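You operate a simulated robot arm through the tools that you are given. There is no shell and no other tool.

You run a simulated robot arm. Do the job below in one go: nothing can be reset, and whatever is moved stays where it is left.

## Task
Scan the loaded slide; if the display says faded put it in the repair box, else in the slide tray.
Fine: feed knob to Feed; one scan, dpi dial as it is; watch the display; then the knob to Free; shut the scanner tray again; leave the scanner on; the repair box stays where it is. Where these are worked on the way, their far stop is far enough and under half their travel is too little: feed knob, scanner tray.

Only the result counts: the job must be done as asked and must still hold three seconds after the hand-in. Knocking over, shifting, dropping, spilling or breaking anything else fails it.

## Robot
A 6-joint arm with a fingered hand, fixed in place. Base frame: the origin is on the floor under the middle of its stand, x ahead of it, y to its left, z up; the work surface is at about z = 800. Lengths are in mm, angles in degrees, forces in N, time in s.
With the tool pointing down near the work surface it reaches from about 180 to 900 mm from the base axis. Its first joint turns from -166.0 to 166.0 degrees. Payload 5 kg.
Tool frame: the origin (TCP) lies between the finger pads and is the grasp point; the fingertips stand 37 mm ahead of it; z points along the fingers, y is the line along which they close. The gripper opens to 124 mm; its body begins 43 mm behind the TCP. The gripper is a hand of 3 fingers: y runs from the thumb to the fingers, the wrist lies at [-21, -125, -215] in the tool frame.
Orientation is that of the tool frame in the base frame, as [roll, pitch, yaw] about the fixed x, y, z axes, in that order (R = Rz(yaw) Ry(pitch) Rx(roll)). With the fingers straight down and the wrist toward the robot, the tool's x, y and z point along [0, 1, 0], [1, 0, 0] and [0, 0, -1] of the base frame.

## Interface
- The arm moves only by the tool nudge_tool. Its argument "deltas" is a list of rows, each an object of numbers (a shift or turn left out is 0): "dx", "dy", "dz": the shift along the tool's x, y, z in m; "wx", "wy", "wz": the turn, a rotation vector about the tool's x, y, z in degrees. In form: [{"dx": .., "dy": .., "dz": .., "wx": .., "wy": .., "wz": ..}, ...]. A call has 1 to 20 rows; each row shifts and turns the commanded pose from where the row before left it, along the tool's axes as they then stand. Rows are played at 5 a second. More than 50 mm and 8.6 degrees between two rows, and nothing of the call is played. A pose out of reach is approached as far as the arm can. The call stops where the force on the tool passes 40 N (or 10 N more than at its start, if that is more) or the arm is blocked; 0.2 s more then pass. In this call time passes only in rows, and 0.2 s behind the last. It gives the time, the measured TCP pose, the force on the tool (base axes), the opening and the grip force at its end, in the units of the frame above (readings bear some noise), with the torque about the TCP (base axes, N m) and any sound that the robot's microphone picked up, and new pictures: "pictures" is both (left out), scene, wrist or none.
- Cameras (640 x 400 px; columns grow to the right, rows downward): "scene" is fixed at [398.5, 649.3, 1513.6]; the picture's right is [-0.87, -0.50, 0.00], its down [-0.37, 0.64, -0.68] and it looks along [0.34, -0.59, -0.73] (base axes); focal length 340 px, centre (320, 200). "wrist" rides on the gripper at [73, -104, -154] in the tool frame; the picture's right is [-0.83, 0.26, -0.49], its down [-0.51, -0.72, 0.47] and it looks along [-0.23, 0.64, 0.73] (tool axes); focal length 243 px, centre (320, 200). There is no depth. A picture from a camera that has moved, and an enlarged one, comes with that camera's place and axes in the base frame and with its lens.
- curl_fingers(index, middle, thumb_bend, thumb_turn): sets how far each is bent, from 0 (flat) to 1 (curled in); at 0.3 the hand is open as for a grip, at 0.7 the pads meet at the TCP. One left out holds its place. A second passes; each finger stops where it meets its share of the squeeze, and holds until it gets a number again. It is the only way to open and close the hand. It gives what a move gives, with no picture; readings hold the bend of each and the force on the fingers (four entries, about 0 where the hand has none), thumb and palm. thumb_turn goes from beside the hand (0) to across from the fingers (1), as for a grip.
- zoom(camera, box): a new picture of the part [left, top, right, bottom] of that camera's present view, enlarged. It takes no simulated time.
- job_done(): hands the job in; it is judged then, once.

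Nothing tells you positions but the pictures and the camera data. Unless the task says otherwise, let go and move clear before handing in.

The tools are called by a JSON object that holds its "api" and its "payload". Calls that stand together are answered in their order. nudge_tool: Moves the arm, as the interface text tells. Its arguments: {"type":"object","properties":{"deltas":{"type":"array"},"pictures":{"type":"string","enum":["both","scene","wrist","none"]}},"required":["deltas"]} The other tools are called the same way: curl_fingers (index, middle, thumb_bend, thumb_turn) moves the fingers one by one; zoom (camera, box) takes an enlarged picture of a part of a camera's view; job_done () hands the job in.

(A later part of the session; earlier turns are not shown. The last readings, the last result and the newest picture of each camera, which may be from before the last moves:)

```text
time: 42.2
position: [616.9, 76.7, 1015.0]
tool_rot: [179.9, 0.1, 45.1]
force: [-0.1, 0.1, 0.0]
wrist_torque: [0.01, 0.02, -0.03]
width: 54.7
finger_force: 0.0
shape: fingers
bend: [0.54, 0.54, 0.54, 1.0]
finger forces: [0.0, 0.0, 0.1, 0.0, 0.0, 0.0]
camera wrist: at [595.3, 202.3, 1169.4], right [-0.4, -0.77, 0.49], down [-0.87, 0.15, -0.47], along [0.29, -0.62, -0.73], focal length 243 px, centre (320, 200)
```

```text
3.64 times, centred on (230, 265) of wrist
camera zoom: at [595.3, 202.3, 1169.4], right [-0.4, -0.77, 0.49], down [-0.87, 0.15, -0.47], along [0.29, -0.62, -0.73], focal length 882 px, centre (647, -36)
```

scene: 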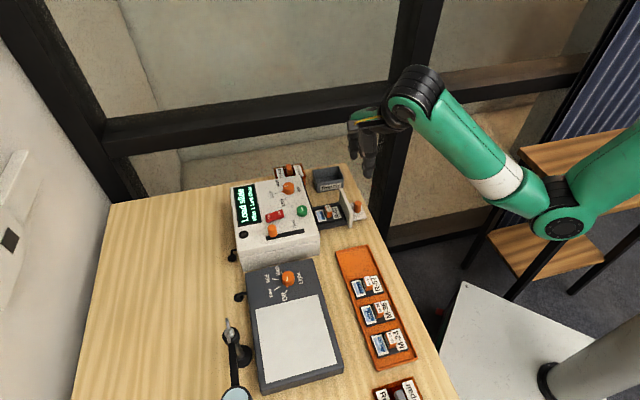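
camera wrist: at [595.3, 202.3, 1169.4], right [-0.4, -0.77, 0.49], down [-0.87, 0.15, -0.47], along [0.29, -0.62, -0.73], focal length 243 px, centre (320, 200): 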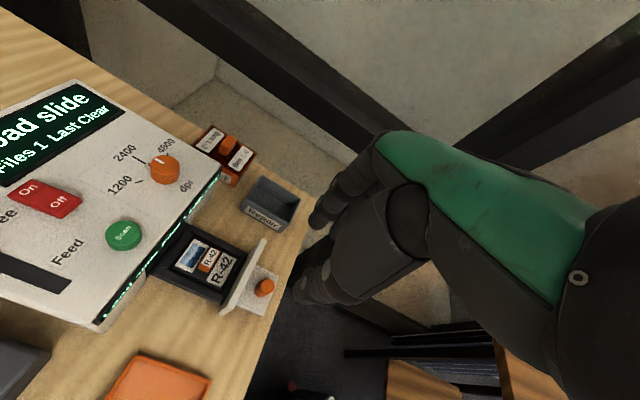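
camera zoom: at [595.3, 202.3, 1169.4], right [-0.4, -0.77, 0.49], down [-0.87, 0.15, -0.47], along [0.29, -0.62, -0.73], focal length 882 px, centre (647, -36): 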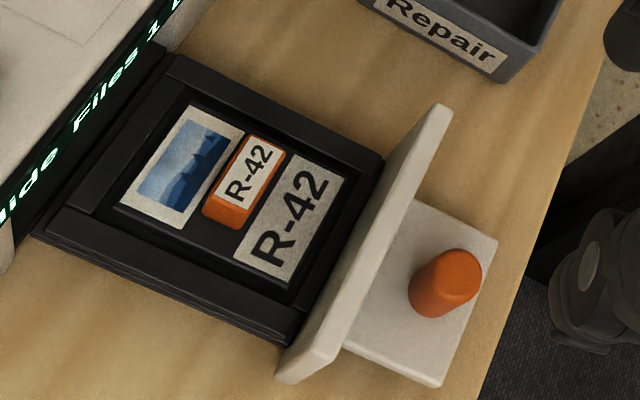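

The handle block is about 14 mm wide across and 23 mm long, centred near [673, 132] with its top at about z 852. I'll narrow the hand slightly, move over it and descend partway.

{"api": "curl_fingers", "payload": {"index": 0.58, "middle": 0.58, "thumb_bend": 0.58}}

{"api": "nudge_tool", "payload": {"deltas": [{"dx": 0.0394}, {"dx": 0.0394}, {"dz": 0.04}, {"dz": 0.04}, {"dz": 0.02}]}}

{"api": "zoom", "payload": {"camera": "scene", "box": [290, 160, 370, 240]}}

{"api": "zoom", "payload": {"camera": "wrist", "box": [240, 180, 400, 320]}}

```text
time: 43.2
position: [617.4, 76.5, 1014.3]
tool_rot: [-180.0, 0.0, 45.0]
force: [-0.2, -0.3, 0.3]
wrist_torque: [-0.01, -0.01, 0.01]
width: 46.4
finger_force: 0.1
shape: fingers
bend: [0.57, 0.57, 0.57, 1.0]
finger forces: [0.0, 0.0, 0.0, 0.1, 0.0, 0.0]
```

```text
time: 44.4
position: [672.6, 132.7, 914.4]
tool_rot: [-180.0, 0.0, 45.0]
force: [-0.6, 0.1, 0.4]
wrist_torque: [-0.04, -0.03, 0.0]
width: 46.4
finger_force: 0.1
shape: fingers
bend: [0.57, 0.57, 0.57, 1.0]
finger forces: [0.0, 0.0, 0.0, 0.0, 0.1, 0.1]
camera wrist: at [650.7, 258.4, 1068.2], right [-0.4, -0.77, 0.49], down [-0.87, 0.15, -0.47], along [0.29, -0.62, -0.73], focal length 243 px, centre (320, 200)
```

scene: 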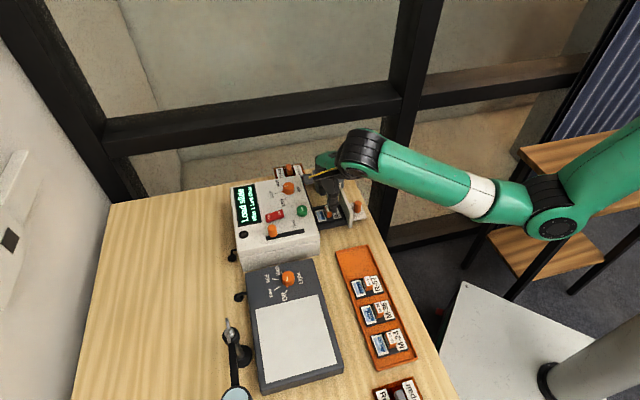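
wrist: 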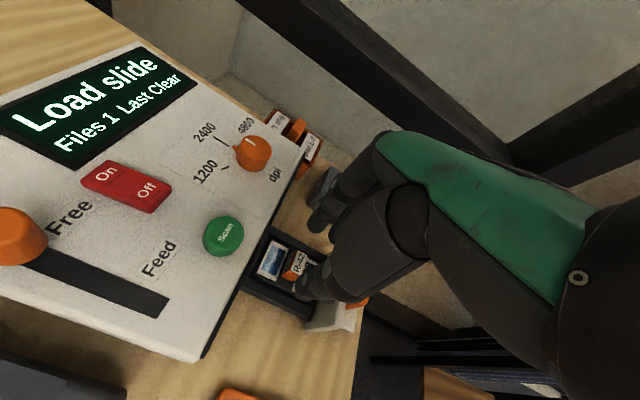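

```text
5.00 times, centred on (330, 200) of scene
camera zoom: at [398.5, 649.3, 1513.6], right [-0.87, -0.5, 0.0], down [-0.37, 0.64, -0.68], along [0.34, -0.59, -0.73], focal length 1700 px, centre (270, 200)
```

zoom: 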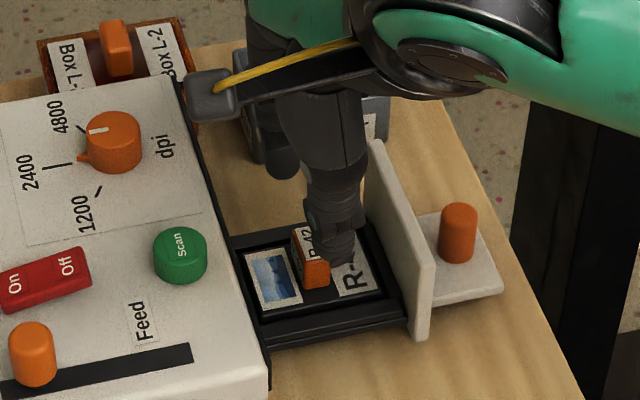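

```text
2.86 times, centred on (320, 250) of wrist
camera zoom: at [650.7, 258.4, 1068.2], right [-0.4, -0.77, 0.49], down [-0.87, 0.15, -0.47], along [0.29, -0.62, -0.73], focal length 693 px, centre (320, 57)
```

zoom: 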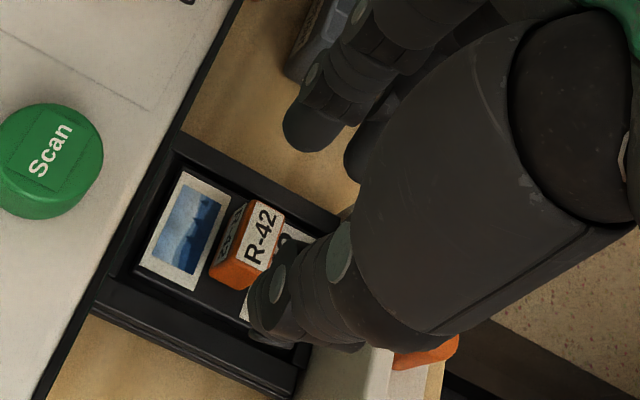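

The index finger and thumb line up with the block's two end faces. I'll descend around the handle and keep the middle finger slightly open beside it.

{"api": "nudge_tool", "payload": {"deltas": [{"dz": 0.015}, {"dz": 0.012}, {"dz": 0.009}], "pictures": "none"}}

{"api": "zoom", "payload": {"camera": "scene", "box": [300, 170, 360, 230]}}

{"api": "zoom", "payload": {"camera": "wrist", "box": [240, 180, 400, 320]}}

```text
time: 45.2
position: [673.1, 133.3, 879.5]
tool_rot: [-180.0, -0.1, 44.9]
force: [0.1, 0.1, 0.1]
wrist_torque: [-0.01, 0.01, 0.02]
width: 46.1
finger_force: 0.1
shape: fingers
bend: [0.57, 0.57, 0.57, 1.0]
finger forces: [0.0, 0.0, 0.0, 0.0, 0.0, 0.0]
```

```text
6.67 times, centred on (330, 200) of scene
camera zoom: at [398.5, 649.3, 1513.6], right [-0.87, -0.5, 0.0], down [-0.37, 0.64, -0.68], along [0.34, -0.59, -0.73], focal length 2266 px, centre (253, 200)
```

zoom: 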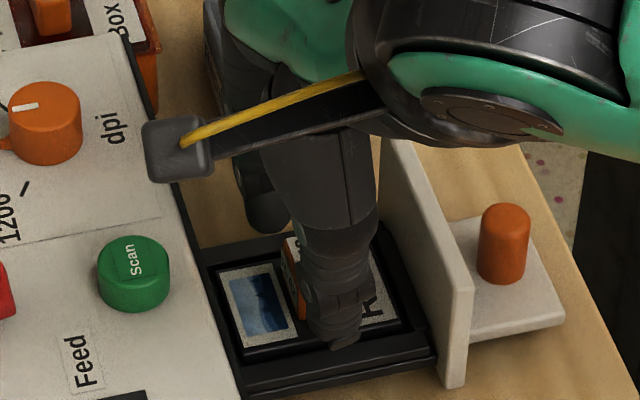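

```text
2.86 times, centred on (320, 250) of wrist
camera zoom: at [650.8, 258.9, 1033.6], right [-0.4, -0.77, 0.49], down [-0.87, 0.15, -0.47], along [0.29, -0.62, -0.73], focal length 693 px, centre (320, 57)
```

zoom: 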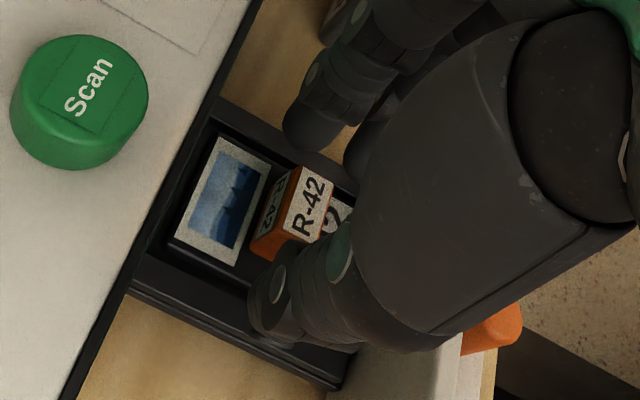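

The thumb and index finger face the two ends of the handle, so I'll close those two.

{"api": "curl_fingers", "payload": {"index": 0.7, "thumb_bend": 0.7}}

{"api": "zoom", "payload": {"camera": "scene", "box": [300, 170, 360, 230]}}

{"api": "zoom", "payload": {"camera": "wrist", "box": [240, 180, 400, 320]}}

```text
time: 46.2
position: [674.4, 133.2, 879.8]
tool_rot: [-179.9, 0.0, 45.0]
force: [1.4, 0.2, 0.3]
wrist_torque: [0.01, -0.01, -0.03]
width: 24.8
finger_force: 5.3
shape: fingers
bend: [0.64, 0.57, 0.66, 1.0]
finger forces: [5.9, 0.0, 0.1, 0.0, 4.9, 0.1]
```

```text
6.67 times, centred on (330, 200) of scene
camera zoom: at [398.5, 649.3, 1513.6], right [-0.87, -0.5, 0.0], down [-0.37, 0.64, -0.68], along [0.34, -0.59, -0.73], focal length 2266 px, centre (253, 200)
```

zoom: 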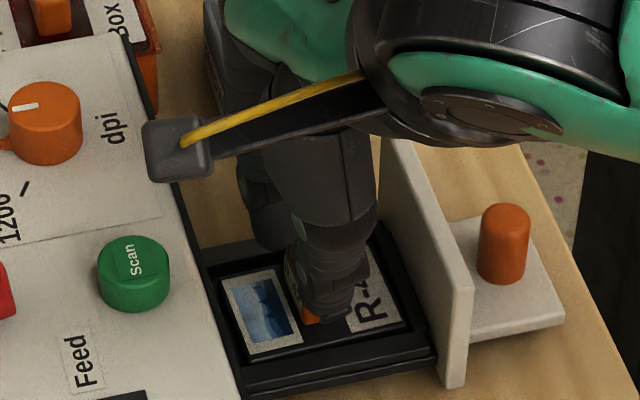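

```text
2.86 times, centred on (320, 250) of wrist
camera zoom: at [650.8, 258.9, 1033.7], right [-0.4, -0.77, 0.49], down [-0.87, 0.15, -0.47], along [0.29, -0.62, -0.73], focal length 693 px, centre (320, 57)
```

zoom: 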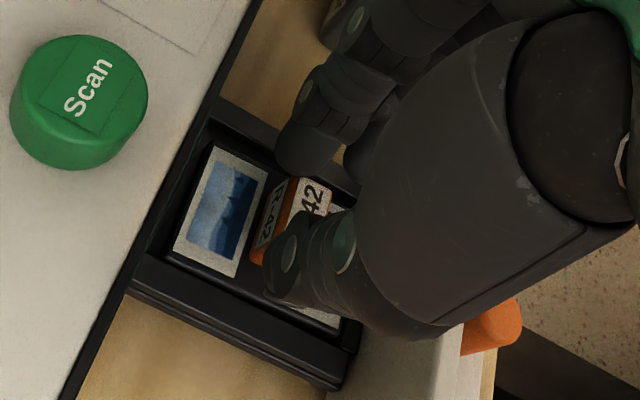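

The handle is held at 24.8 mm with about 5 N. I'll lift a little and check that the slide comes with it.

{"api": "nudge_tool", "payload": {"deltas": [{"dz": -0.005}, {"dz": -0.01}, {"dz": -0.015}, {"dz": -0.02}], "pictures": "both"}}

{"api": "zoom", "payload": {"camera": "scene", "box": [300, 160, 360, 230]}}

{"api": "zoom", "payload": {"camera": "wrist", "box": [220, 180, 400, 340]}}

```text
time: 47.2
position: [673.3, 132.7, 928.3]
tool_rot: [179.9, 0.0, 45.1]
force: [0.6, 0.1, -0.2]
wrist_torque: [0.01, 0.0, -0.02]
width: 7.8
finger_force: 0.1
shape: fingers
bend: [0.7, 0.57, 0.7, 1.0]
finger forces: [0.1, 0.1, 0.1, 0.1, 0.0, 0.0]
camera wrist: at [651.0, 258.6, 1083.5], right [-0.4, -0.77, 0.49], down [-0.87, 0.15, -0.47], along [0.29, -0.62, -0.73], focal length 243 px, centre (320, 200)
```

scene: 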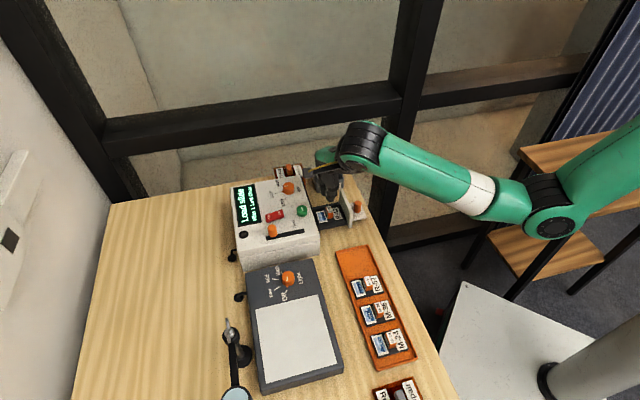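
wrist: 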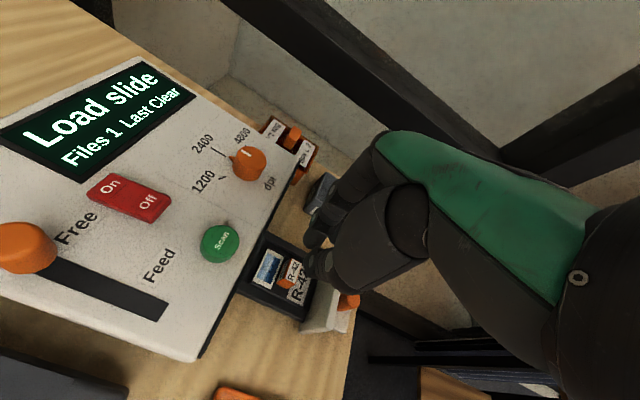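

```text
5.71 times, centred on (330, 195) of scene
camera zoom: at [398.5, 649.3, 1513.6], right [-0.87, -0.5, 0.0], down [-0.37, 0.64, -0.68], along [0.34, -0.59, -0.73], focal length 1943 px, centre (263, 229)
```

zoom: 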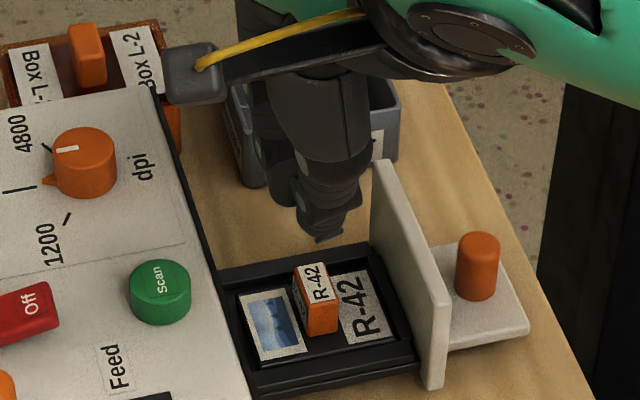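

```text
2.50 times, centred on (310, 260) of wrist
camera zoom: at [651.0, 258.6, 1083.5], right [-0.4, -0.77, 0.49], down [-0.87, 0.15, -0.47], along [0.29, -0.62, -0.73], focal length 606 px, centre (345, 50)
```

zoom: 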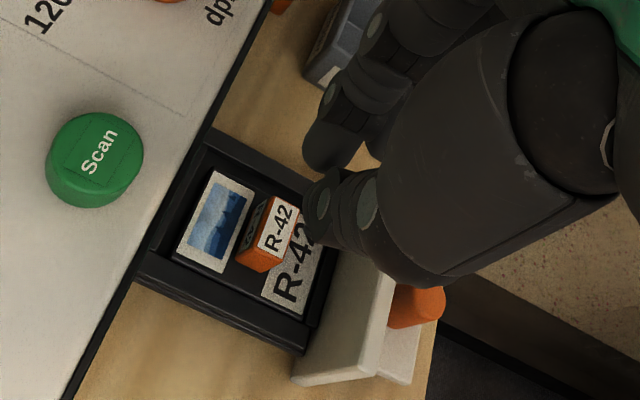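

The fingertips slipped off because the grip was too shallow and light, but the slide is still seated in the tray. I'll reopen a little, go deeper and squeeze harder.

{"api": "curl_fingers", "payload": {"index": 0.6, "middle": 0.6, "thumb_bend": 0.6}}

{"api": "nudge_tool", "payload": {"deltas": [{"dz": 0.025}, {"dz": 0.02}, {"dz": 0.006}], "pictures": "none"}}

{"api": "zoom", "payload": {"camera": "scene", "box": [300, 170, 360, 230]}}

{"api": "zoom", "payload": {"camera": "wrist", "box": [240, 180, 400, 320]}}

```text
time: 48.2
position: [673.9, 132.4, 929.7]
tool_rot: [-180.0, 0.0, 44.9]
force: [-0.4, 0.2, 0.6]
wrist_torque: [0.01, 0.01, -0.02]
width: 35.9
finger_force: 0.0
shape: fingers
bend: [0.6, 0.6, 0.6, 1.0]
finger forces: [0.1, 0.0, 0.0, 0.0, 0.0, 0.0]
```

```text
time: 49.0
position: [674.6, 133.4, 877.4]
tool_rot: [180.0, 0.0, 45.0]
force: [0.7, -0.1, -0.4]
wrist_torque: [0.01, 0.01, 0.04]
width: 36.2
finger_force: 0.1
shape: fingers
bend: [0.6, 0.6, 0.6, 1.0]
finger forces: [0.1, 0.0, 0.1, 0.0, 0.0, 0.1]
```

```text
6.67 times, centred on (330, 200) of scene
camera zoom: at [398.5, 649.3, 1513.6], right [-0.87, -0.5, 0.0], down [-0.37, 0.64, -0.68], along [0.34, -0.59, -0.73], focal length 2266 px, centre (253, 200)
```

zoom: 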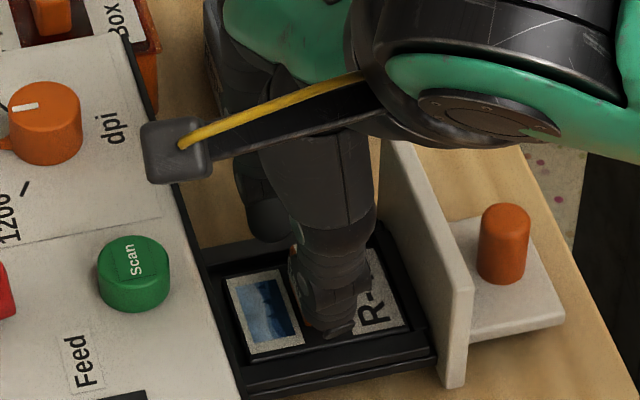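

```text
2.86 times, centred on (320, 250) of wrist
camera zoom: at [651.5, 258.6, 1032.4], right [-0.4, -0.77, 0.49], down [-0.87, 0.15, -0.47], along [0.29, -0.62, -0.73], focal length 693 px, centre (320, 57)
```

zoom: 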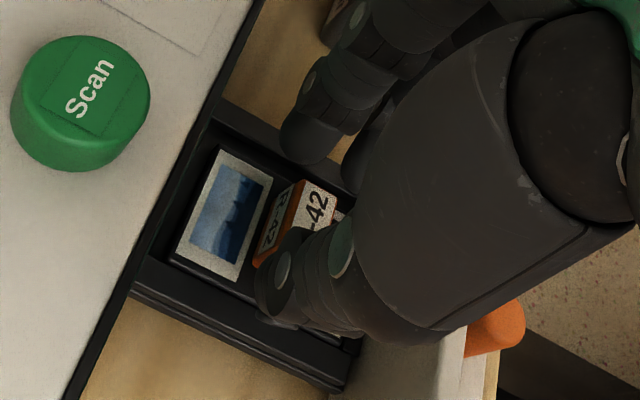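

{"api": "nudge_tool", "payload": {"deltas": [{"dy": -0.0015, "dx": 0.001}, {"dz": 0.003}, {"dz": 0.002}, {"dz": 0.002}], "pictures": "none"}}

{"api": "zoom", "payload": {"camera": "scene", "box": [300, 170, 360, 230]}}

{"api": "zoom", "payload": {"camera": "wrist", "box": [260, 200, 380, 310]}}

```text
time: 50.0
position: [674.3, 133.8, 871.8]
tool_rot: [179.9, 0.0, 45.0]
force: [-0.1, -0.1, -0.2]
wrist_torque: [0.0, 0.0, 0.0]
width: 36.0
finger_force: 0.1
shape: fingers
bend: [0.6, 0.6, 0.6, 1.0]
finger forces: [0.0, 0.0, 0.0, 0.1, 0.0, 0.1]
```

```text
6.67 times, centred on (330, 200) of scene
camera zoom: at [398.5, 649.3, 1513.6], right [-0.87, -0.5, 0.0], down [-0.37, 0.64, -0.68], along [0.34, -0.59, -0.73], focal length 2266 px, centre (253, 200)
```

zoom: 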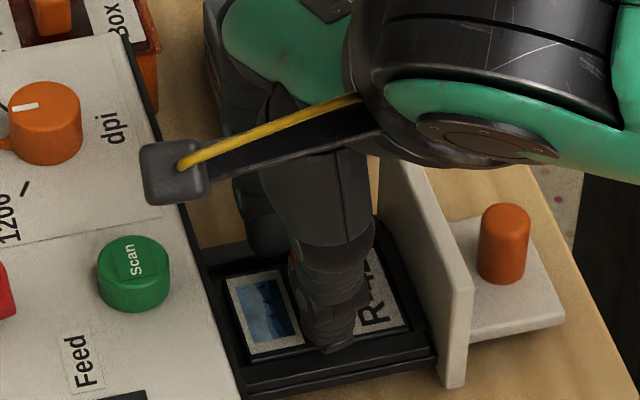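

```text
3.64 times, centred on (320, 255) of wrist
camera zoom: at [651.0, 260.3, 1025.3], right [-0.4, -0.77, 0.49], down [-0.87, 0.15, -0.47], along [0.29, -0.62, -0.73], focal length 882 px, centre (320, 0)
```

zoom: 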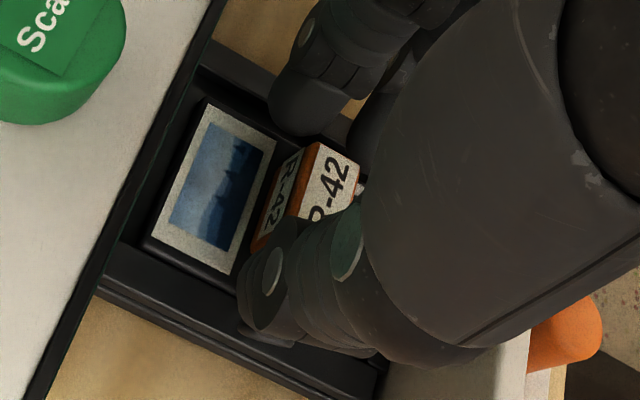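

{"api": "nudge_tool", "payload": {"deltas": [{"dz": 0.002}, {"dz": 0.002}], "pictures": "none"}}

{"api": "curl_fingers", "payload": {"index": 0.76, "thumb_bend": 0.76}}

{"api": "zoom", "payload": {"camera": "scene", "box": [300, 170, 360, 230]}}

{"api": "zoom", "payload": {"camera": "wrist", "box": [260, 200, 380, 310]}}

```text
time: 50.6
position: [672.3, 134.3, 868.5]
tool_rot: [180.0, 0.0, 45.0]
force: [0.2, 0.4, -0.5]
wrist_torque: [-0.03, 0.01, 0.03]
width: 36.2
finger_force: 0.0
shape: fingers
bend: [0.6, 0.6, 0.6, 1.0]
finger forces: [0.0, 0.0, 0.0, 0.1, 0.1, 0.0]
```

```text
time: 51.6
position: [673.8, 134.9, 869.4]
tool_rot: [-180.0, 0.0, 45.0]
force: [-0.7, -0.1, 3.9]
wrist_torque: [-0.08, -0.05, 0.0]
width: 16.6
finger_force: 13.8
shape: fingers
bend: [0.71, 0.59, 0.7, 1.0]
finger forces: [12.3, 1.3, 0.1, 0.1, 14.3, 0.0]
```

```text
6.67 times, centred on (330, 200) of scene
camera zoom: at [398.5, 649.3, 1513.6], right [-0.87, -0.5, 0.0], down [-0.37, 0.64, -0.68], along [0.34, -0.59, -0.73], focal length 2266 px, centre (253, 200)
```

zoom: 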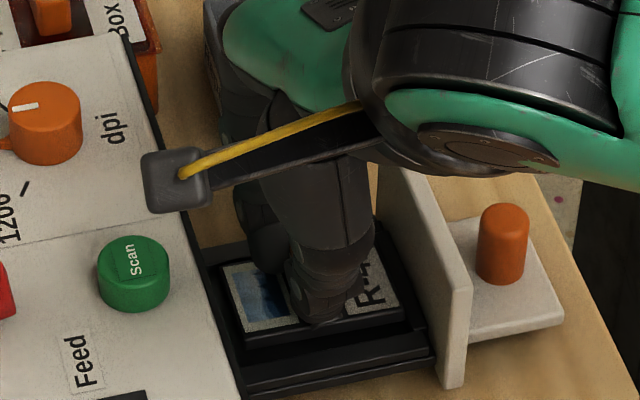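

```text
3.64 times, centred on (320, 255) of wrist
camera zoom: at [650.8, 260.2, 1021.9], right [-0.4, -0.77, 0.49], down [-0.87, 0.15, -0.47], along [0.29, -0.62, -0.73], focal length 882 px, centre (320, 0)
```

zoom: 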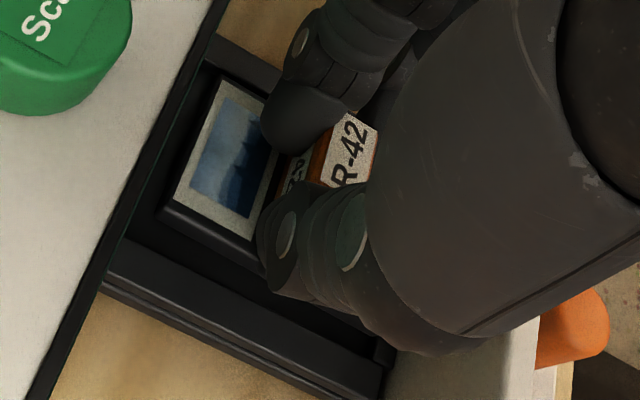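

The slide seems to have shifted as the fingers closed, so I'll look closely before doing anything else.

{"api": "zoom", "payload": {"camera": "scene", "box": [312, 190, 352, 225]}}

{"api": "zoom", "payload": {"camera": "wrist", "box": [280, 210, 350, 270]}}

```text
11.43 times, centred on (332, 208) of scene
camera zoom: at [398.5, 649.3, 1513.6], right [-0.87, -0.5, 0.0], down [-0.37, 0.64, -0.68], along [0.34, -0.59, -0.73], focal length 3885 px, centre (183, 114)
```

zoom: 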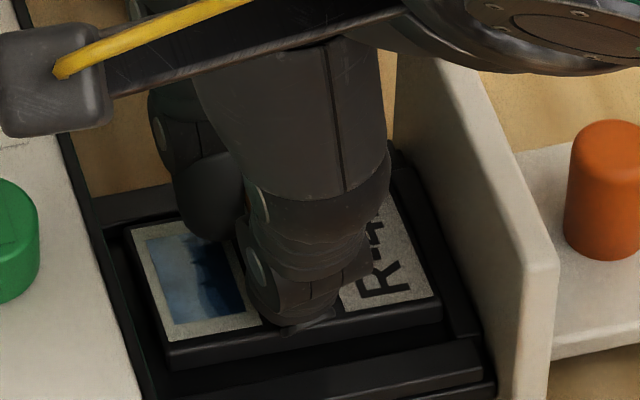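

```text
6.67 times, centred on (315, 240) of wrist
camera zoom: at [650.8, 260.2, 1021.9], right [-0.4, -0.77, 0.49], down [-0.87, 0.15, -0.47], along [0.29, -0.62, -0.73], focal length 1618 px, centre (353, -67)
```

zoom: 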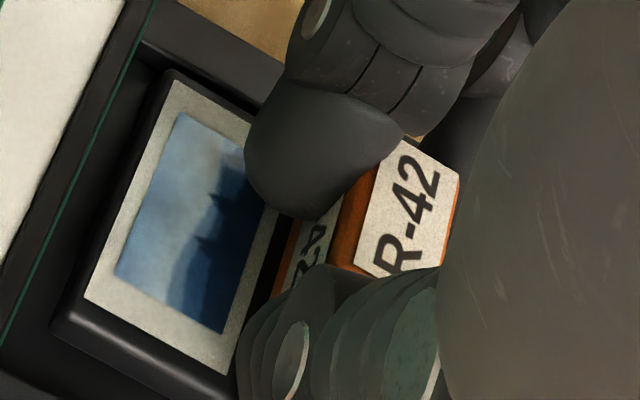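

The slide has been raised about 7 mm and is level, but the fingers hold it only by the handle's scanner-side corners. I'll lower it back into its recess, release, shift 6 mm and grip again properly centred.

{"api": "nudge_tool", "payload": {"deltas": [{"dz": 0.002}, {"dz": 0.002}], "pictures": "none"}}

{"api": "zoom", "payload": {"camera": "scene", "box": [312, 190, 352, 225]}}

```text
time: 52.2
position: [673.4, 135.0, 865.5]
tool_rot: [179.8, -0.1, 45.1]
force: [-3.3, 4.9, 14.6]
wrist_torque: [-0.27, -0.02, 0.05]
width: 7.7
finger_force: 18.3
shape: fingers
bend: [0.72, 0.58, 0.71, 1.0]
finger forces: [8.2, 13.1, 0.0, 0.0, 14.9, 0.0]
```

```text
11.43 times, centred on (332, 208) of scene
camera zoom: at [398.5, 649.3, 1513.6], right [-0.87, -0.5, 0.0], down [-0.37, 0.64, -0.68], along [0.34, -0.59, -0.73], focal length 3885 px, centre (183, 114)
```

zoom: 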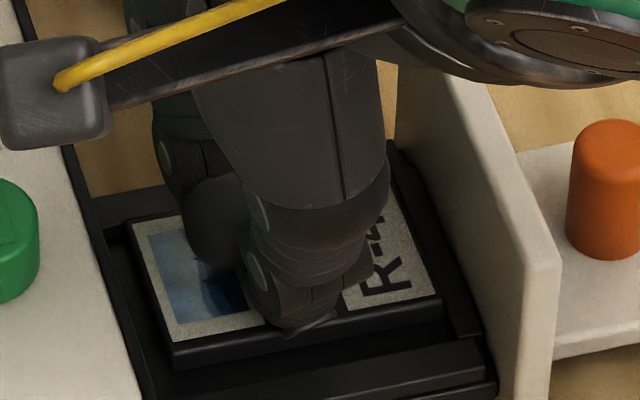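

The upward force shows the slide is still resting in its recess, so it only slid sideways within it. I'll back off, open, lift and measure again.

{"api": "nudge_tool", "payload": {"deltas": [{"dz": -0.004}], "pictures": "none"}}

{"api": "curl_fingers", "payload": {"index": 0.57, "middle": 0.57, "thumb_bend": 0.57}}

{"api": "nudge_tool", "payload": {"deltas": [{"dz": -0.02}, {"dz": -0.03}, {"dz": -0.03}, {"dz": -0.03}, {"dx": -0.03}, {"dx": -0.03}], "pictures": "none"}}

{"api": "zoom", "payload": {"camera": "scene", "box": [310, 195, 360, 230]}}

{"api": "zoom", "payload": {"camera": "wrist", "box": [200, 200, 340, 320]}}

```text
time: 52.6
position: [673.0, 134.3, 867.0]
tool_rot: [179.8, 0.2, 45.1]
force: [2.1, 4.3, 2.6]
wrist_torque: [0.05, -0.12, 0.08]
width: 7.8
finger_force: 12.2
shape: fingers
bend: [0.72, 0.58, 0.71, 1.0]
finger forces: [9.8, 4.1, 0.0, 0.0, 10.9, 0.0]
```

```text
time: 53.6
position: [673.7, 134.0, 866.9]
tool_rot: [179.9, 0.0, 45.0]
force: [-0.1, 0.1, -0.1]
wrist_torque: [0.0, 0.01, -0.03]
width: 48.0
finger_force: 0.0
shape: fingers
bend: [0.56, 0.56, 0.56, 1.0]
finger forces: [0.1, 0.0, 0.1, 0.0, 0.1, 0.0]
```

```text
time: 55.0
position: [630.5, 91.8, 976.3]
tool_rot: [-179.9, 0.1, 45.1]
force: [-0.3, -0.1, -0.4]
wrist_torque: [-0.01, -0.03, 0.02]
width: 48.3
finger_force: 0.1
shape: fingers
bend: [0.56, 0.56, 0.56, 1.0]
finger forces: [0.1, 0.1, 0.0, 0.0, 0.0, 0.0]
```

```text
11.43 times, centred on (335, 212) of scene
camera zoom: at [398.5, 649.3, 1513.6], right [-0.87, -0.5, 0.0], down [-0.37, 0.64, -0.68], along [0.34, -0.59, -0.73], focal length 3885 px, centre (149, 57)
```

zoom: 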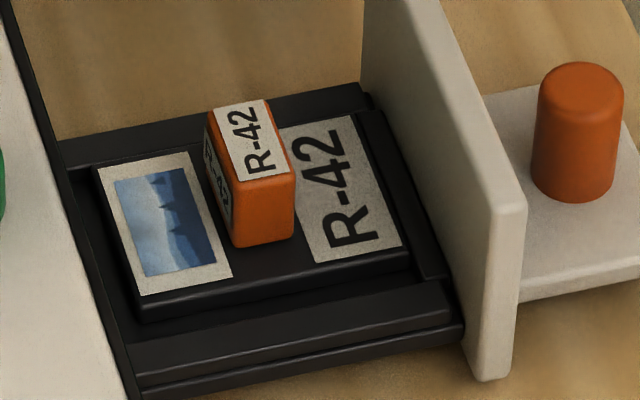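

```text
3.33 times, centred on (270, 260) of wrist
camera zoom: at [608.2, 217.1, 1131.0], right [-0.4, -0.77, 0.49], down [-0.87, 0.15, -0.47], along [0.29, -0.62, -0.73], focal length 809 px, centre (487, 0)
```

zoom: 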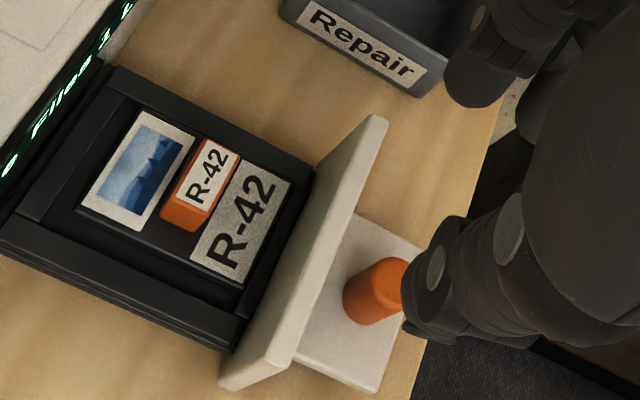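

The slide is undamaged and level in its recess, with the handle now near [673, 127]. I'll re-approach about 8 mm nearer the panel so the index finger and thumb meet the centre of the handle's ends.

{"api": "nudge_tool", "payload": {"deltas": [{"dx": 0.0254, "dy": 0.0038}, {"dx": 0.0254, "dy": 0.0038}, {"dz": 0.03}, {"dz": 0.03}, {"dz": 0.02}], "pictures": "none"}}

{"api": "zoom", "payload": {"camera": "scene", "box": [300, 170, 360, 230]}}

{"api": "zoom", "payload": {"camera": "wrist", "box": [260, 200, 380, 310]}}

```text
time: 56.2
position: [673.6, 122.5, 898.2]
tool_rot: [180.0, 0.0, 45.1]
force: [0.1, 0.1, 0.1]
wrist_torque: [-0.01, -0.01, -0.02]
width: 48.5
finger_force: 0.1
shape: fingers
bend: [0.56, 0.56, 0.56, 1.0]
finger forces: [0.0, 0.1, 0.0, 0.0, 0.0, 0.1]
```

```text
6.67 times, centred on (330, 200) of scene
camera zoom: at [398.5, 649.3, 1513.6], right [-0.87, -0.5, 0.0], down [-0.37, 0.64, -0.68], along [0.34, -0.59, -0.73], focal length 2266 px, centre (253, 200)
```

zoom: 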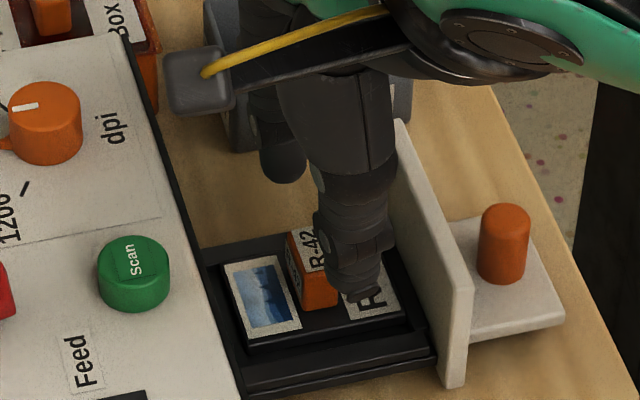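

```text
3.64 times, centred on (320, 255) of wrist
camera zoom: at [650.1, 247.5, 1051.5], right [-0.4, -0.77, 0.49], down [-0.87, 0.15, -0.47], along [0.29, -0.62, -0.73], focal length 882 px, centre (320, 0)
```

zoom: 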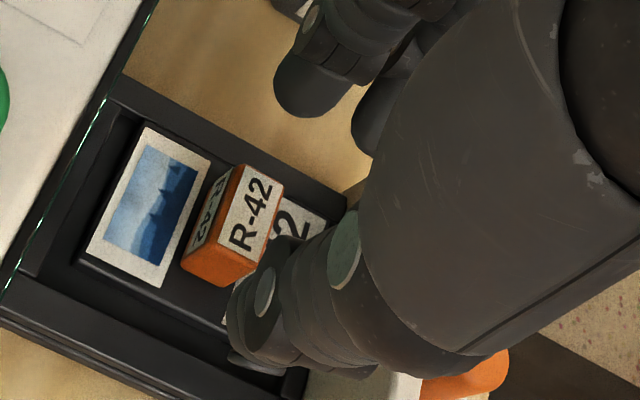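

The thumb works between the index and middle fingers, so a three-finger grip with the handle centred between them is best. I'll shift 6 mm toward the scanner, narrow the hand and go down.

{"api": "curl_fingers", "payload": {"index": 0.59, "middle": 0.59, "thumb_bend": 0.59}}

{"api": "nudge_tool", "payload": {"deltas": [{"dx": 0.006}, {"dz": 0.012}, {"dz": 0.008}], "pictures": "none"}}

{"api": "zoom", "payload": {"camera": "scene", "box": [300, 170, 360, 230]}}

{"api": "zoom", "payload": {"camera": "wrist", "box": [260, 200, 380, 310]}}

```text
time: 57.2
position: [671.7, 121.4, 897.0]
tool_rot: [180.0, -0.1, 45.0]
force: [-1.4, -0.8, 0.2]
wrist_torque: [0.0, 0.0, 0.02]
width: 40.4
finger_force: 0.0
shape: fingers
bend: [0.59, 0.59, 0.59, 1.0]
finger forces: [0.1, 0.0, 0.0, 0.1, 0.0, 0.0]
```

```text
time: 58.0
position: [676.9, 126.1, 877.4]
tool_rot: [180.0, 0.0, 45.1]
force: [0.3, -0.2, -0.5]
wrist_torque: [-0.01, 0.03, 0.01]
width: 40.2
finger_force: 0.0
shape: fingers
bend: [0.59, 0.59, 0.59, 1.0]
finger forces: [0.0, 0.0, 0.0, 0.0, 0.0, 0.0]
```

```text
6.67 times, centred on (330, 200) of scene
camera zoom: at [398.5, 649.3, 1513.6], right [-0.87, -0.5, 0.0], down [-0.37, 0.64, -0.68], along [0.34, -0.59, -0.73], focal length 2266 px, centre (253, 200)
```

zoom: 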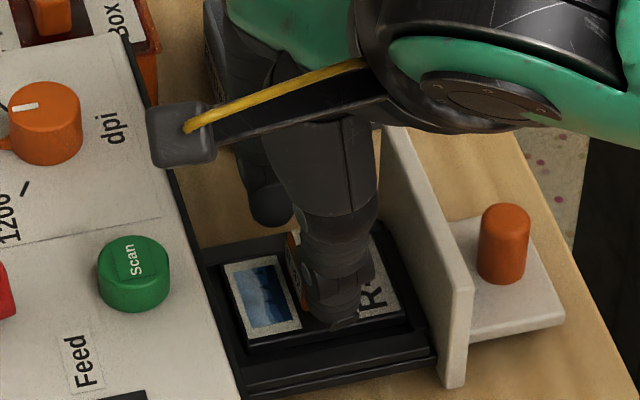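

```text
3.64 times, centred on (320, 255) of wrist
camera zoom: at [653.9, 251.9, 1031.8], right [-0.4, -0.77, 0.49], down [-0.87, 0.15, -0.47], along [0.29, -0.62, -0.73], focal length 882 px, centre (320, 0)
```

zoom: 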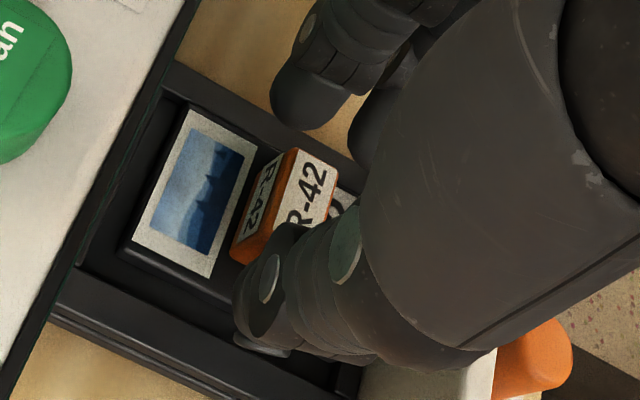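

{"api": "nudge_tool", "payload": {"deltas": [{"dz": 0.004}, {"dz": 0.003}], "pictures": "none"}}

{"api": "curl_fingers", "payload": {"index": 0.635, "middle": 0.635, "thumb_bend": 0.635}}

{"api": "zoom", "payload": {"camera": "scene", "box": [312, 190, 352, 225]}}

{"api": "zoom", "payload": {"camera": "wrist", "box": [280, 205, 350, 270]}}

```text
time: 58.6
position: [676.5, 127.2, 870.1]
tool_rot: [180.0, 0.0, 45.1]
force: [0.4, -0.2, 0.1]
wrist_torque: [-0.02, 0.01, -0.01]
width: 40.3
finger_force: 0.0
shape: fingers
bend: [0.59, 0.59, 0.59, 1.0]
finger forces: [0.0, 0.1, 0.1, 0.0, 0.0, 0.0]
```

```text
time: 59.6
position: [675.7, 125.5, 870.5]
tool_rot: [-180.0, 0.1, 45.0]
force: [-0.2, -0.5, 0.3]
wrist_torque: [0.02, 0.01, 0.0]
width: 30.2
finger_force: 0.7
shape: fingers
bend: [0.62, 0.63, 0.62, 1.0]
finger forces: [0.9, 0.1, 0.0, 0.0, 0.8, 0.0]
```

```text
11.43 times, centred on (332, 208) of scene
camera zoom: at [398.5, 649.3, 1513.6], right [-0.87, -0.5, 0.0], down [-0.37, 0.64, -0.68], along [0.34, -0.59, -0.73], focal length 3885 px, centre (183, 114)
```

zoom: 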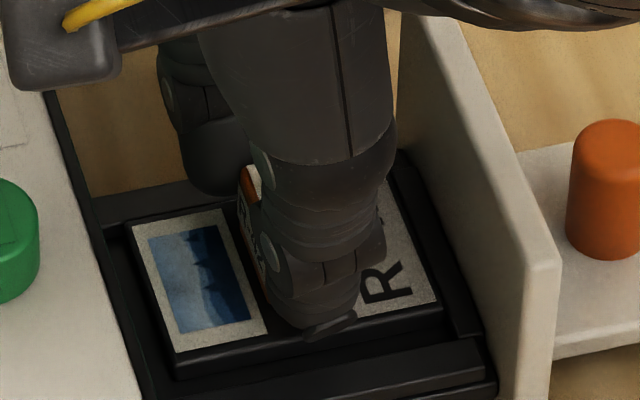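

```text
6.15 times, centred on (315, 238) of wrist
camera zoom: at [653.8, 252.2, 1024.4], right [-0.4, -0.77, 0.49], down [-0.87, 0.15, -0.47], along [0.29, -0.62, -0.73], focal length 1493 px, centre (351, -31)
```

zoom: 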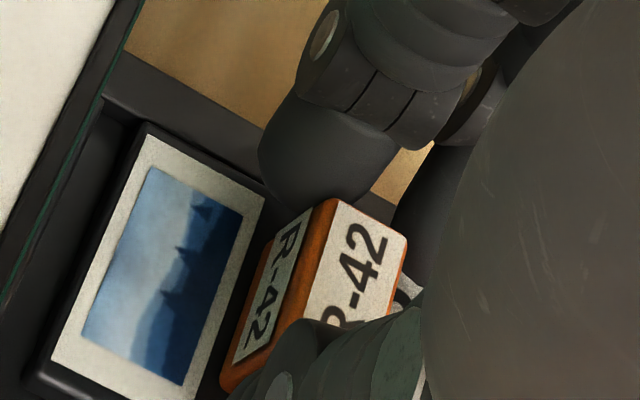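

The index finger currently meets the block about 5 mm toward the scanner from its centre. I'll open slightly, shift 3 mm to balance index against thumb, and then squeeze firmly.

{"api": "curl_fingers", "payload": {"index": 0.6, "middle": 0.6, "thumb_bend": 0.6}}

{"api": "nudge_tool", "payload": {"deltas": [{"dx": -0.003}], "pictures": "none"}}

{"api": "curl_fingers", "payload": {"index": 0.7, "thumb_bend": 0.7}}

{"api": "zoom", "payload": {"camera": "scene", "box": [312, 190, 352, 225]}}

{"api": "zoom", "payload": {"camera": "wrist", "box": [280, 205, 350, 270]}}

```text
time: 60.6
position: [675.9, 127.4, 871.4]
tool_rot: [-180.0, -0.1, 44.9]
force: [0.2, 0.2, -0.7]
wrist_torque: [-0.01, 0.01, 0.03]
width: 36.2
finger_force: 0.1
shape: fingers
bend: [0.6, 0.6, 0.6, 1.0]
finger forces: [0.0, 0.0, 0.1, 0.1, 0.0, 0.1]
```

```text
time: 61.0
position: [674.2, 123.7, 870.5]
tool_rot: [-180.0, 0.1, 45.2]
force: [0.9, 0.6, 0.1]
wrist_torque: [0.02, -0.04, 0.01]
width: 36.0
finger_force: 0.1
shape: fingers
bend: [0.6, 0.6, 0.6, 1.0]
finger forces: [0.0, 0.0, 0.0, 0.1, 0.0, 0.0]
```

```text
time: 62.0
position: [674.2, 124.5, 870.7]
tool_rot: [179.9, -0.1, 45.0]
force: [-1.1, 1.2, 0.3]
wrist_torque: [0.01, 0.04, -0.08]
width: 27.3
finger_force: 7.5
shape: fingers
bend: [0.63, 0.6, 0.64, 1.0]
finger forces: [6.9, 0.0, 0.0, 0.0, 8.0, 0.0]
```

```text
11.43 times, centred on (332, 208) of scene
camera zoom: at [398.5, 649.3, 1513.6], right [-0.87, -0.5, 0.0], down [-0.37, 0.64, -0.68], along [0.34, -0.59, -0.73], focal length 3885 px, centre (183, 114)
```

zoom: 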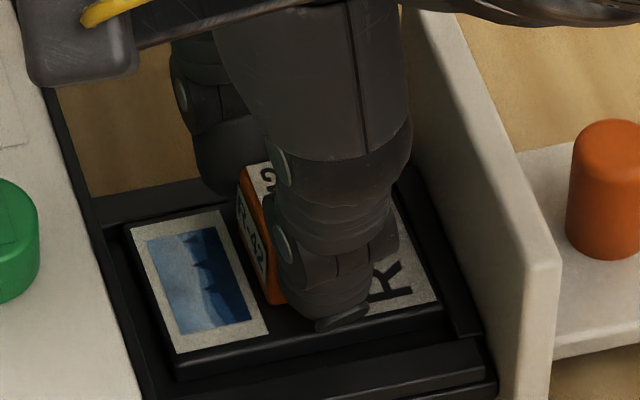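

```text
6.15 times, centred on (315, 238) of wrist
camera zoom: at [651.5, 250.0, 1024.6], right [-0.4, -0.77, 0.49], down [-0.87, 0.15, -0.47], along [0.29, -0.62, -0.73], focal length 1493 px, centre (351, -31)
```

zoom: 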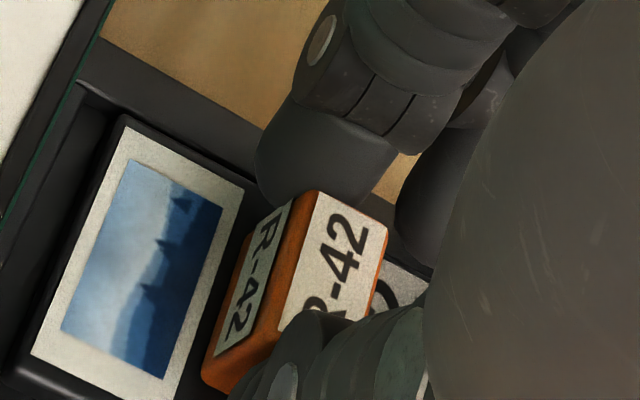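

The block is held squarely this time, with 7 to 8 N on each side and no shift. I'll squeeze a bit more and lift slightly.

{"api": "curl_fingers", "payload": {"index": 0.74, "thumb_bend": 0.74}}

{"api": "nudge_tool", "payload": {"deltas": [{"dz": -0.003}, {"dz": -0.004}], "pictures": "none"}}

{"api": "zoom", "payload": {"camera": "scene", "box": [312, 190, 352, 225]}}

{"api": "zoom", "payload": {"camera": "wrist", "box": [280, 205, 350, 270]}}

```text
time: 63.0
position: [673.9, 124.3, 871.3]
tool_rot: [-180.0, 0.0, 45.2]
force: [-3.2, 2.0, 0.2]
wrist_torque: [0.08, 0.12, -0.09]
width: 26.4
finger_force: 14.7
shape: fingers
bend: [0.61, 0.6, 0.65, 1.0]
finger forces: [12.8, 0.1, 0.0, 0.0, 16.3, 0.1]
```

```text
time: 63.6
position: [674.3, 125.2, 877.2]
tool_rot: [180.0, 0.0, 45.1]
force: [-1.8, 1.6, -2.0]
wrist_torque: [0.14, 0.14, -0.04]
width: 26.5
finger_force: 14.6
shape: fingers
bend: [0.61, 0.6, 0.66, 1.0]
finger forces: [12.8, 0.0, 0.1, 0.0, 15.4, 0.1]
```

```text
11.43 times, centred on (332, 208) of scene
camera zoom: at [398.5, 649.3, 1513.6], right [-0.87, -0.5, 0.0], down [-0.37, 0.64, -0.68], along [0.34, -0.59, -0.73], focal length 3885 px, centre (183, 114)
```

zoom: 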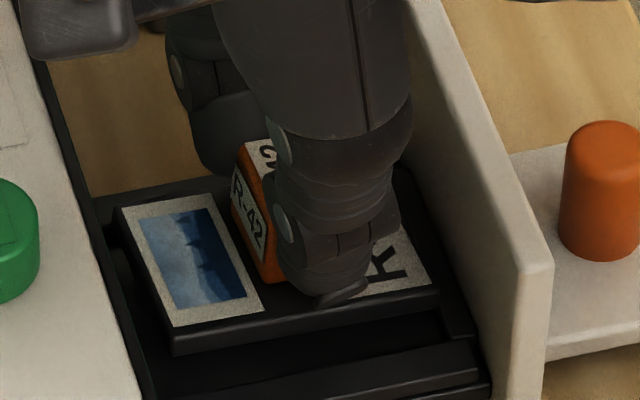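

```text
6.15 times, centred on (315, 238) of wrist
camera zoom: at [651.5, 250.3, 1031.5], right [-0.4, -0.77, 0.49], down [-0.87, 0.15, -0.47], along [0.29, -0.62, -0.73], focal length 1493 px, centre (351, -31)
```

zoom: 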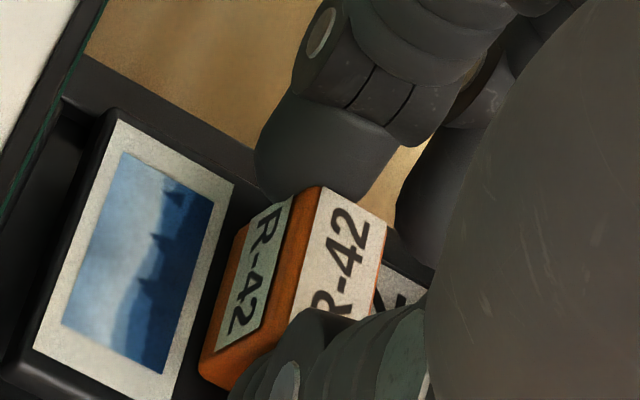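

The slide is rising with the hand at about 14 N of grip, so I'll keep lifting slowly.

{"api": "nudge_tool", "payload": {"deltas": [{"dz": -0.004}, {"dz": -0.005}, {"dz": -0.006}, {"dz": -0.008}], "pictures": "none"}}

{"api": "zoom", "payload": {"camera": "scene", "box": [305, 170, 355, 225]}}

{"api": "zoom", "payload": {"camera": "wrist", "box": [260, 195, 360, 285]}}

```text
time: 64.6
position: [673.8, 125.5, 900.5]
tool_rot: [179.9, 0.0, 44.9]
force: [-0.6, -0.3, -0.3]
wrist_torque: [-0.02, -0.01, 0.0]
width: 26.0
finger_force: 14.0
shape: fingers
bend: [0.61, 0.6, 0.66, 1.0]
finger forces: [13.6, 0.1, 0.1, 0.0, 13.6, 0.0]
```

```text
7.27 times, centred on (330, 198) of scene
camera zoom: at [398.5, 649.3, 1513.6], right [-0.87, -0.5, 0.0], down [-0.37, 0.64, -0.68], along [0.34, -0.59, -0.73], focal length 2472 px, centre (247, 218)
```

zoom: 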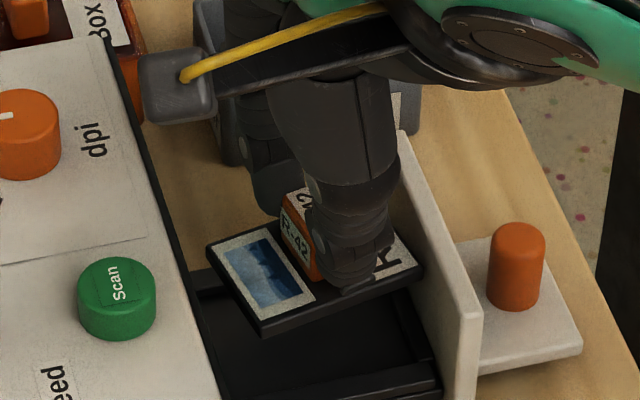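

```text
4.44 times, centred on (310, 240) of wrist
camera zoom: at [651.5, 250.3, 1054.2], right [-0.4, -0.77, 0.49], down [-0.87, 0.15, -0.47], along [0.29, -0.62, -0.73], focal length 1078 px, centre (364, 22)
```

zoom: 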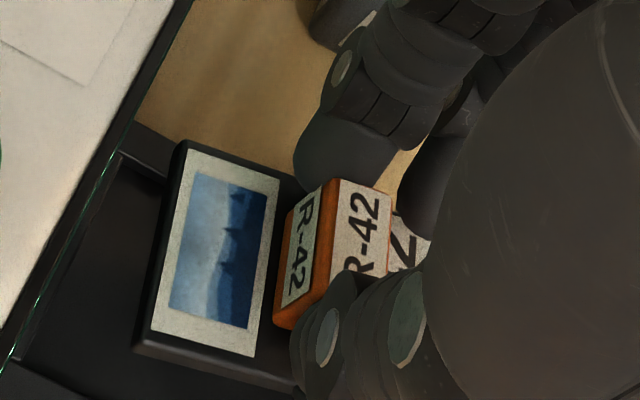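

The slide is clear of the tray and firmly held, though it has turned about 11° in the grip. I'll lift well clear, carry it gently to the empty slot of the slide tray, and counter-turn the hand by 11°.

{"api": "nudge_tool", "payload": {"deltas": [{"dz": -0.01}, {"dz": -0.014}, {"dz": -0.014}, {"dz": -0.014}, {"dz": -0.014}, {"dz": -0.014}], "pictures": "none"}}

{"api": "nudge_tool", "payload": {"deltas": [{"dx": -0.002, "dy": -0.01}, {"dx": -0.0042, "dy": -0.018}, {"dx": -0.0042, "dy": -0.02}, {"dx": -0.0042, "dy": -0.02}, {"dx": -0.0042, "dy": -0.02}, {"dx": -0.0042, "dy": -0.02}, {"dx": -0.0042, "dy": -0.02}, {"dx": -0.0042, "dy": -0.018}, {"dx": -0.0025, "dy": -0.0138}, {"wz": 3.5}, {"wz": 4}, {"wz": 3.5}]}}

{"api": "zoom", "payload": {"camera": "scene", "box": [310, 180, 430, 380]}}

{"api": "zoom", "payload": {"camera": "wrist", "box": [160, 160, 400, 400]}}

```text
time: 66.0
position: [674.0, 124.5, 980.2]
tool_rot: [180.0, 0.0, 45.1]
force: [0.4, -0.2, -0.9]
wrist_torque: [0.01, 0.01, 0.04]
width: 25.6
finger_force: 13.8
shape: fingers
bend: [0.61, 0.6, 0.66, 1.0]
finger forces: [13.6, 0.1, 0.0, 0.0, 13.6, 0.0]
```

```text
time: 68.6
position: [553.4, 206.8, 957.0]
tool_rot: [179.9, -0.3, 34.1]
force: [-0.2, -1.0, -0.2]
wrist_torque: [0.0, -0.02, 0.01]
width: 25.8
finger_force: 14.0
shape: fingers
bend: [0.61, 0.6, 0.66, 1.0]
finger forces: [13.6, 0.0, 0.0, 0.1, 13.6, 0.1]
out of reach, approached as far as the arm can: row 11, 12
camera wrist: at [554.2, 334.6, 1110.9], right [-0.54, -0.68, 0.49], down [-0.82, 0.31, -0.47], along [0.17, -0.66, -0.73], focal length 243 px, centre (320, 200)
```

scene: 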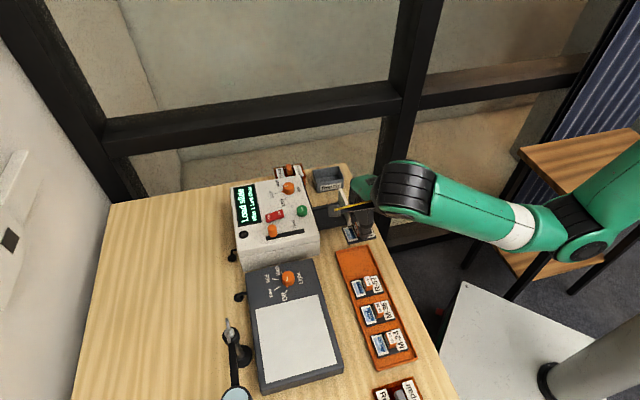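
wrist: 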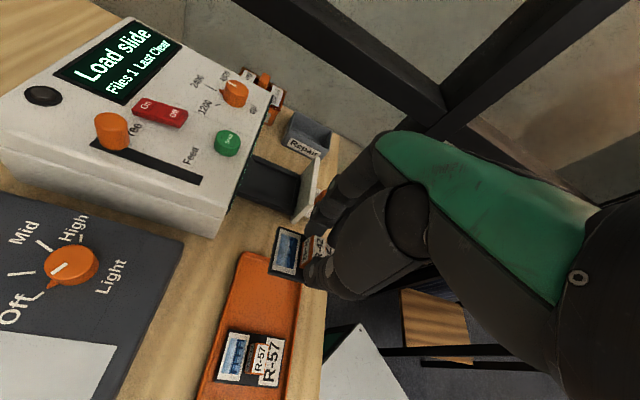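

```text
2.00 times, centred on (370, 280) of scene
camera zoom: at [398.5, 649.3, 1513.6], right [-0.87, -0.5, 0.0], down [-0.37, 0.64, -0.68], along [0.34, -0.59, -0.73], focal length 680 px, centre (220, 40)
```

zoom: 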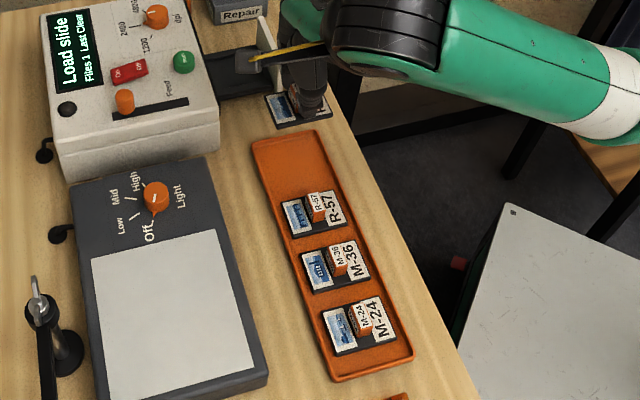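

```text
1.67 times, centred on (280, 280) of wrist
camera zoom: at [554.2, 334.6, 1110.9], right [-0.54, -0.68, 0.49], down [-0.82, 0.31, -0.47], along [0.17, -0.66, -0.73], focal length 404 px, centre (387, 67)
```

zoom: 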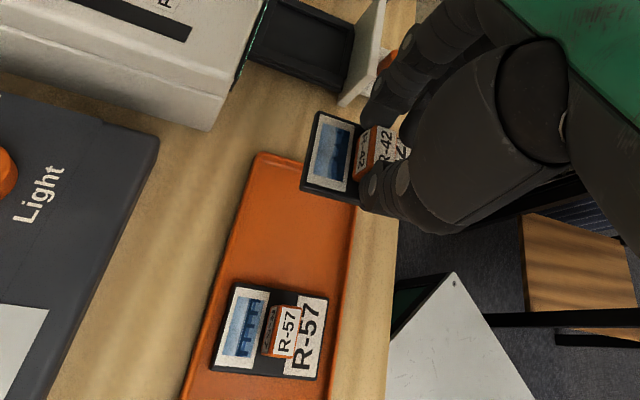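

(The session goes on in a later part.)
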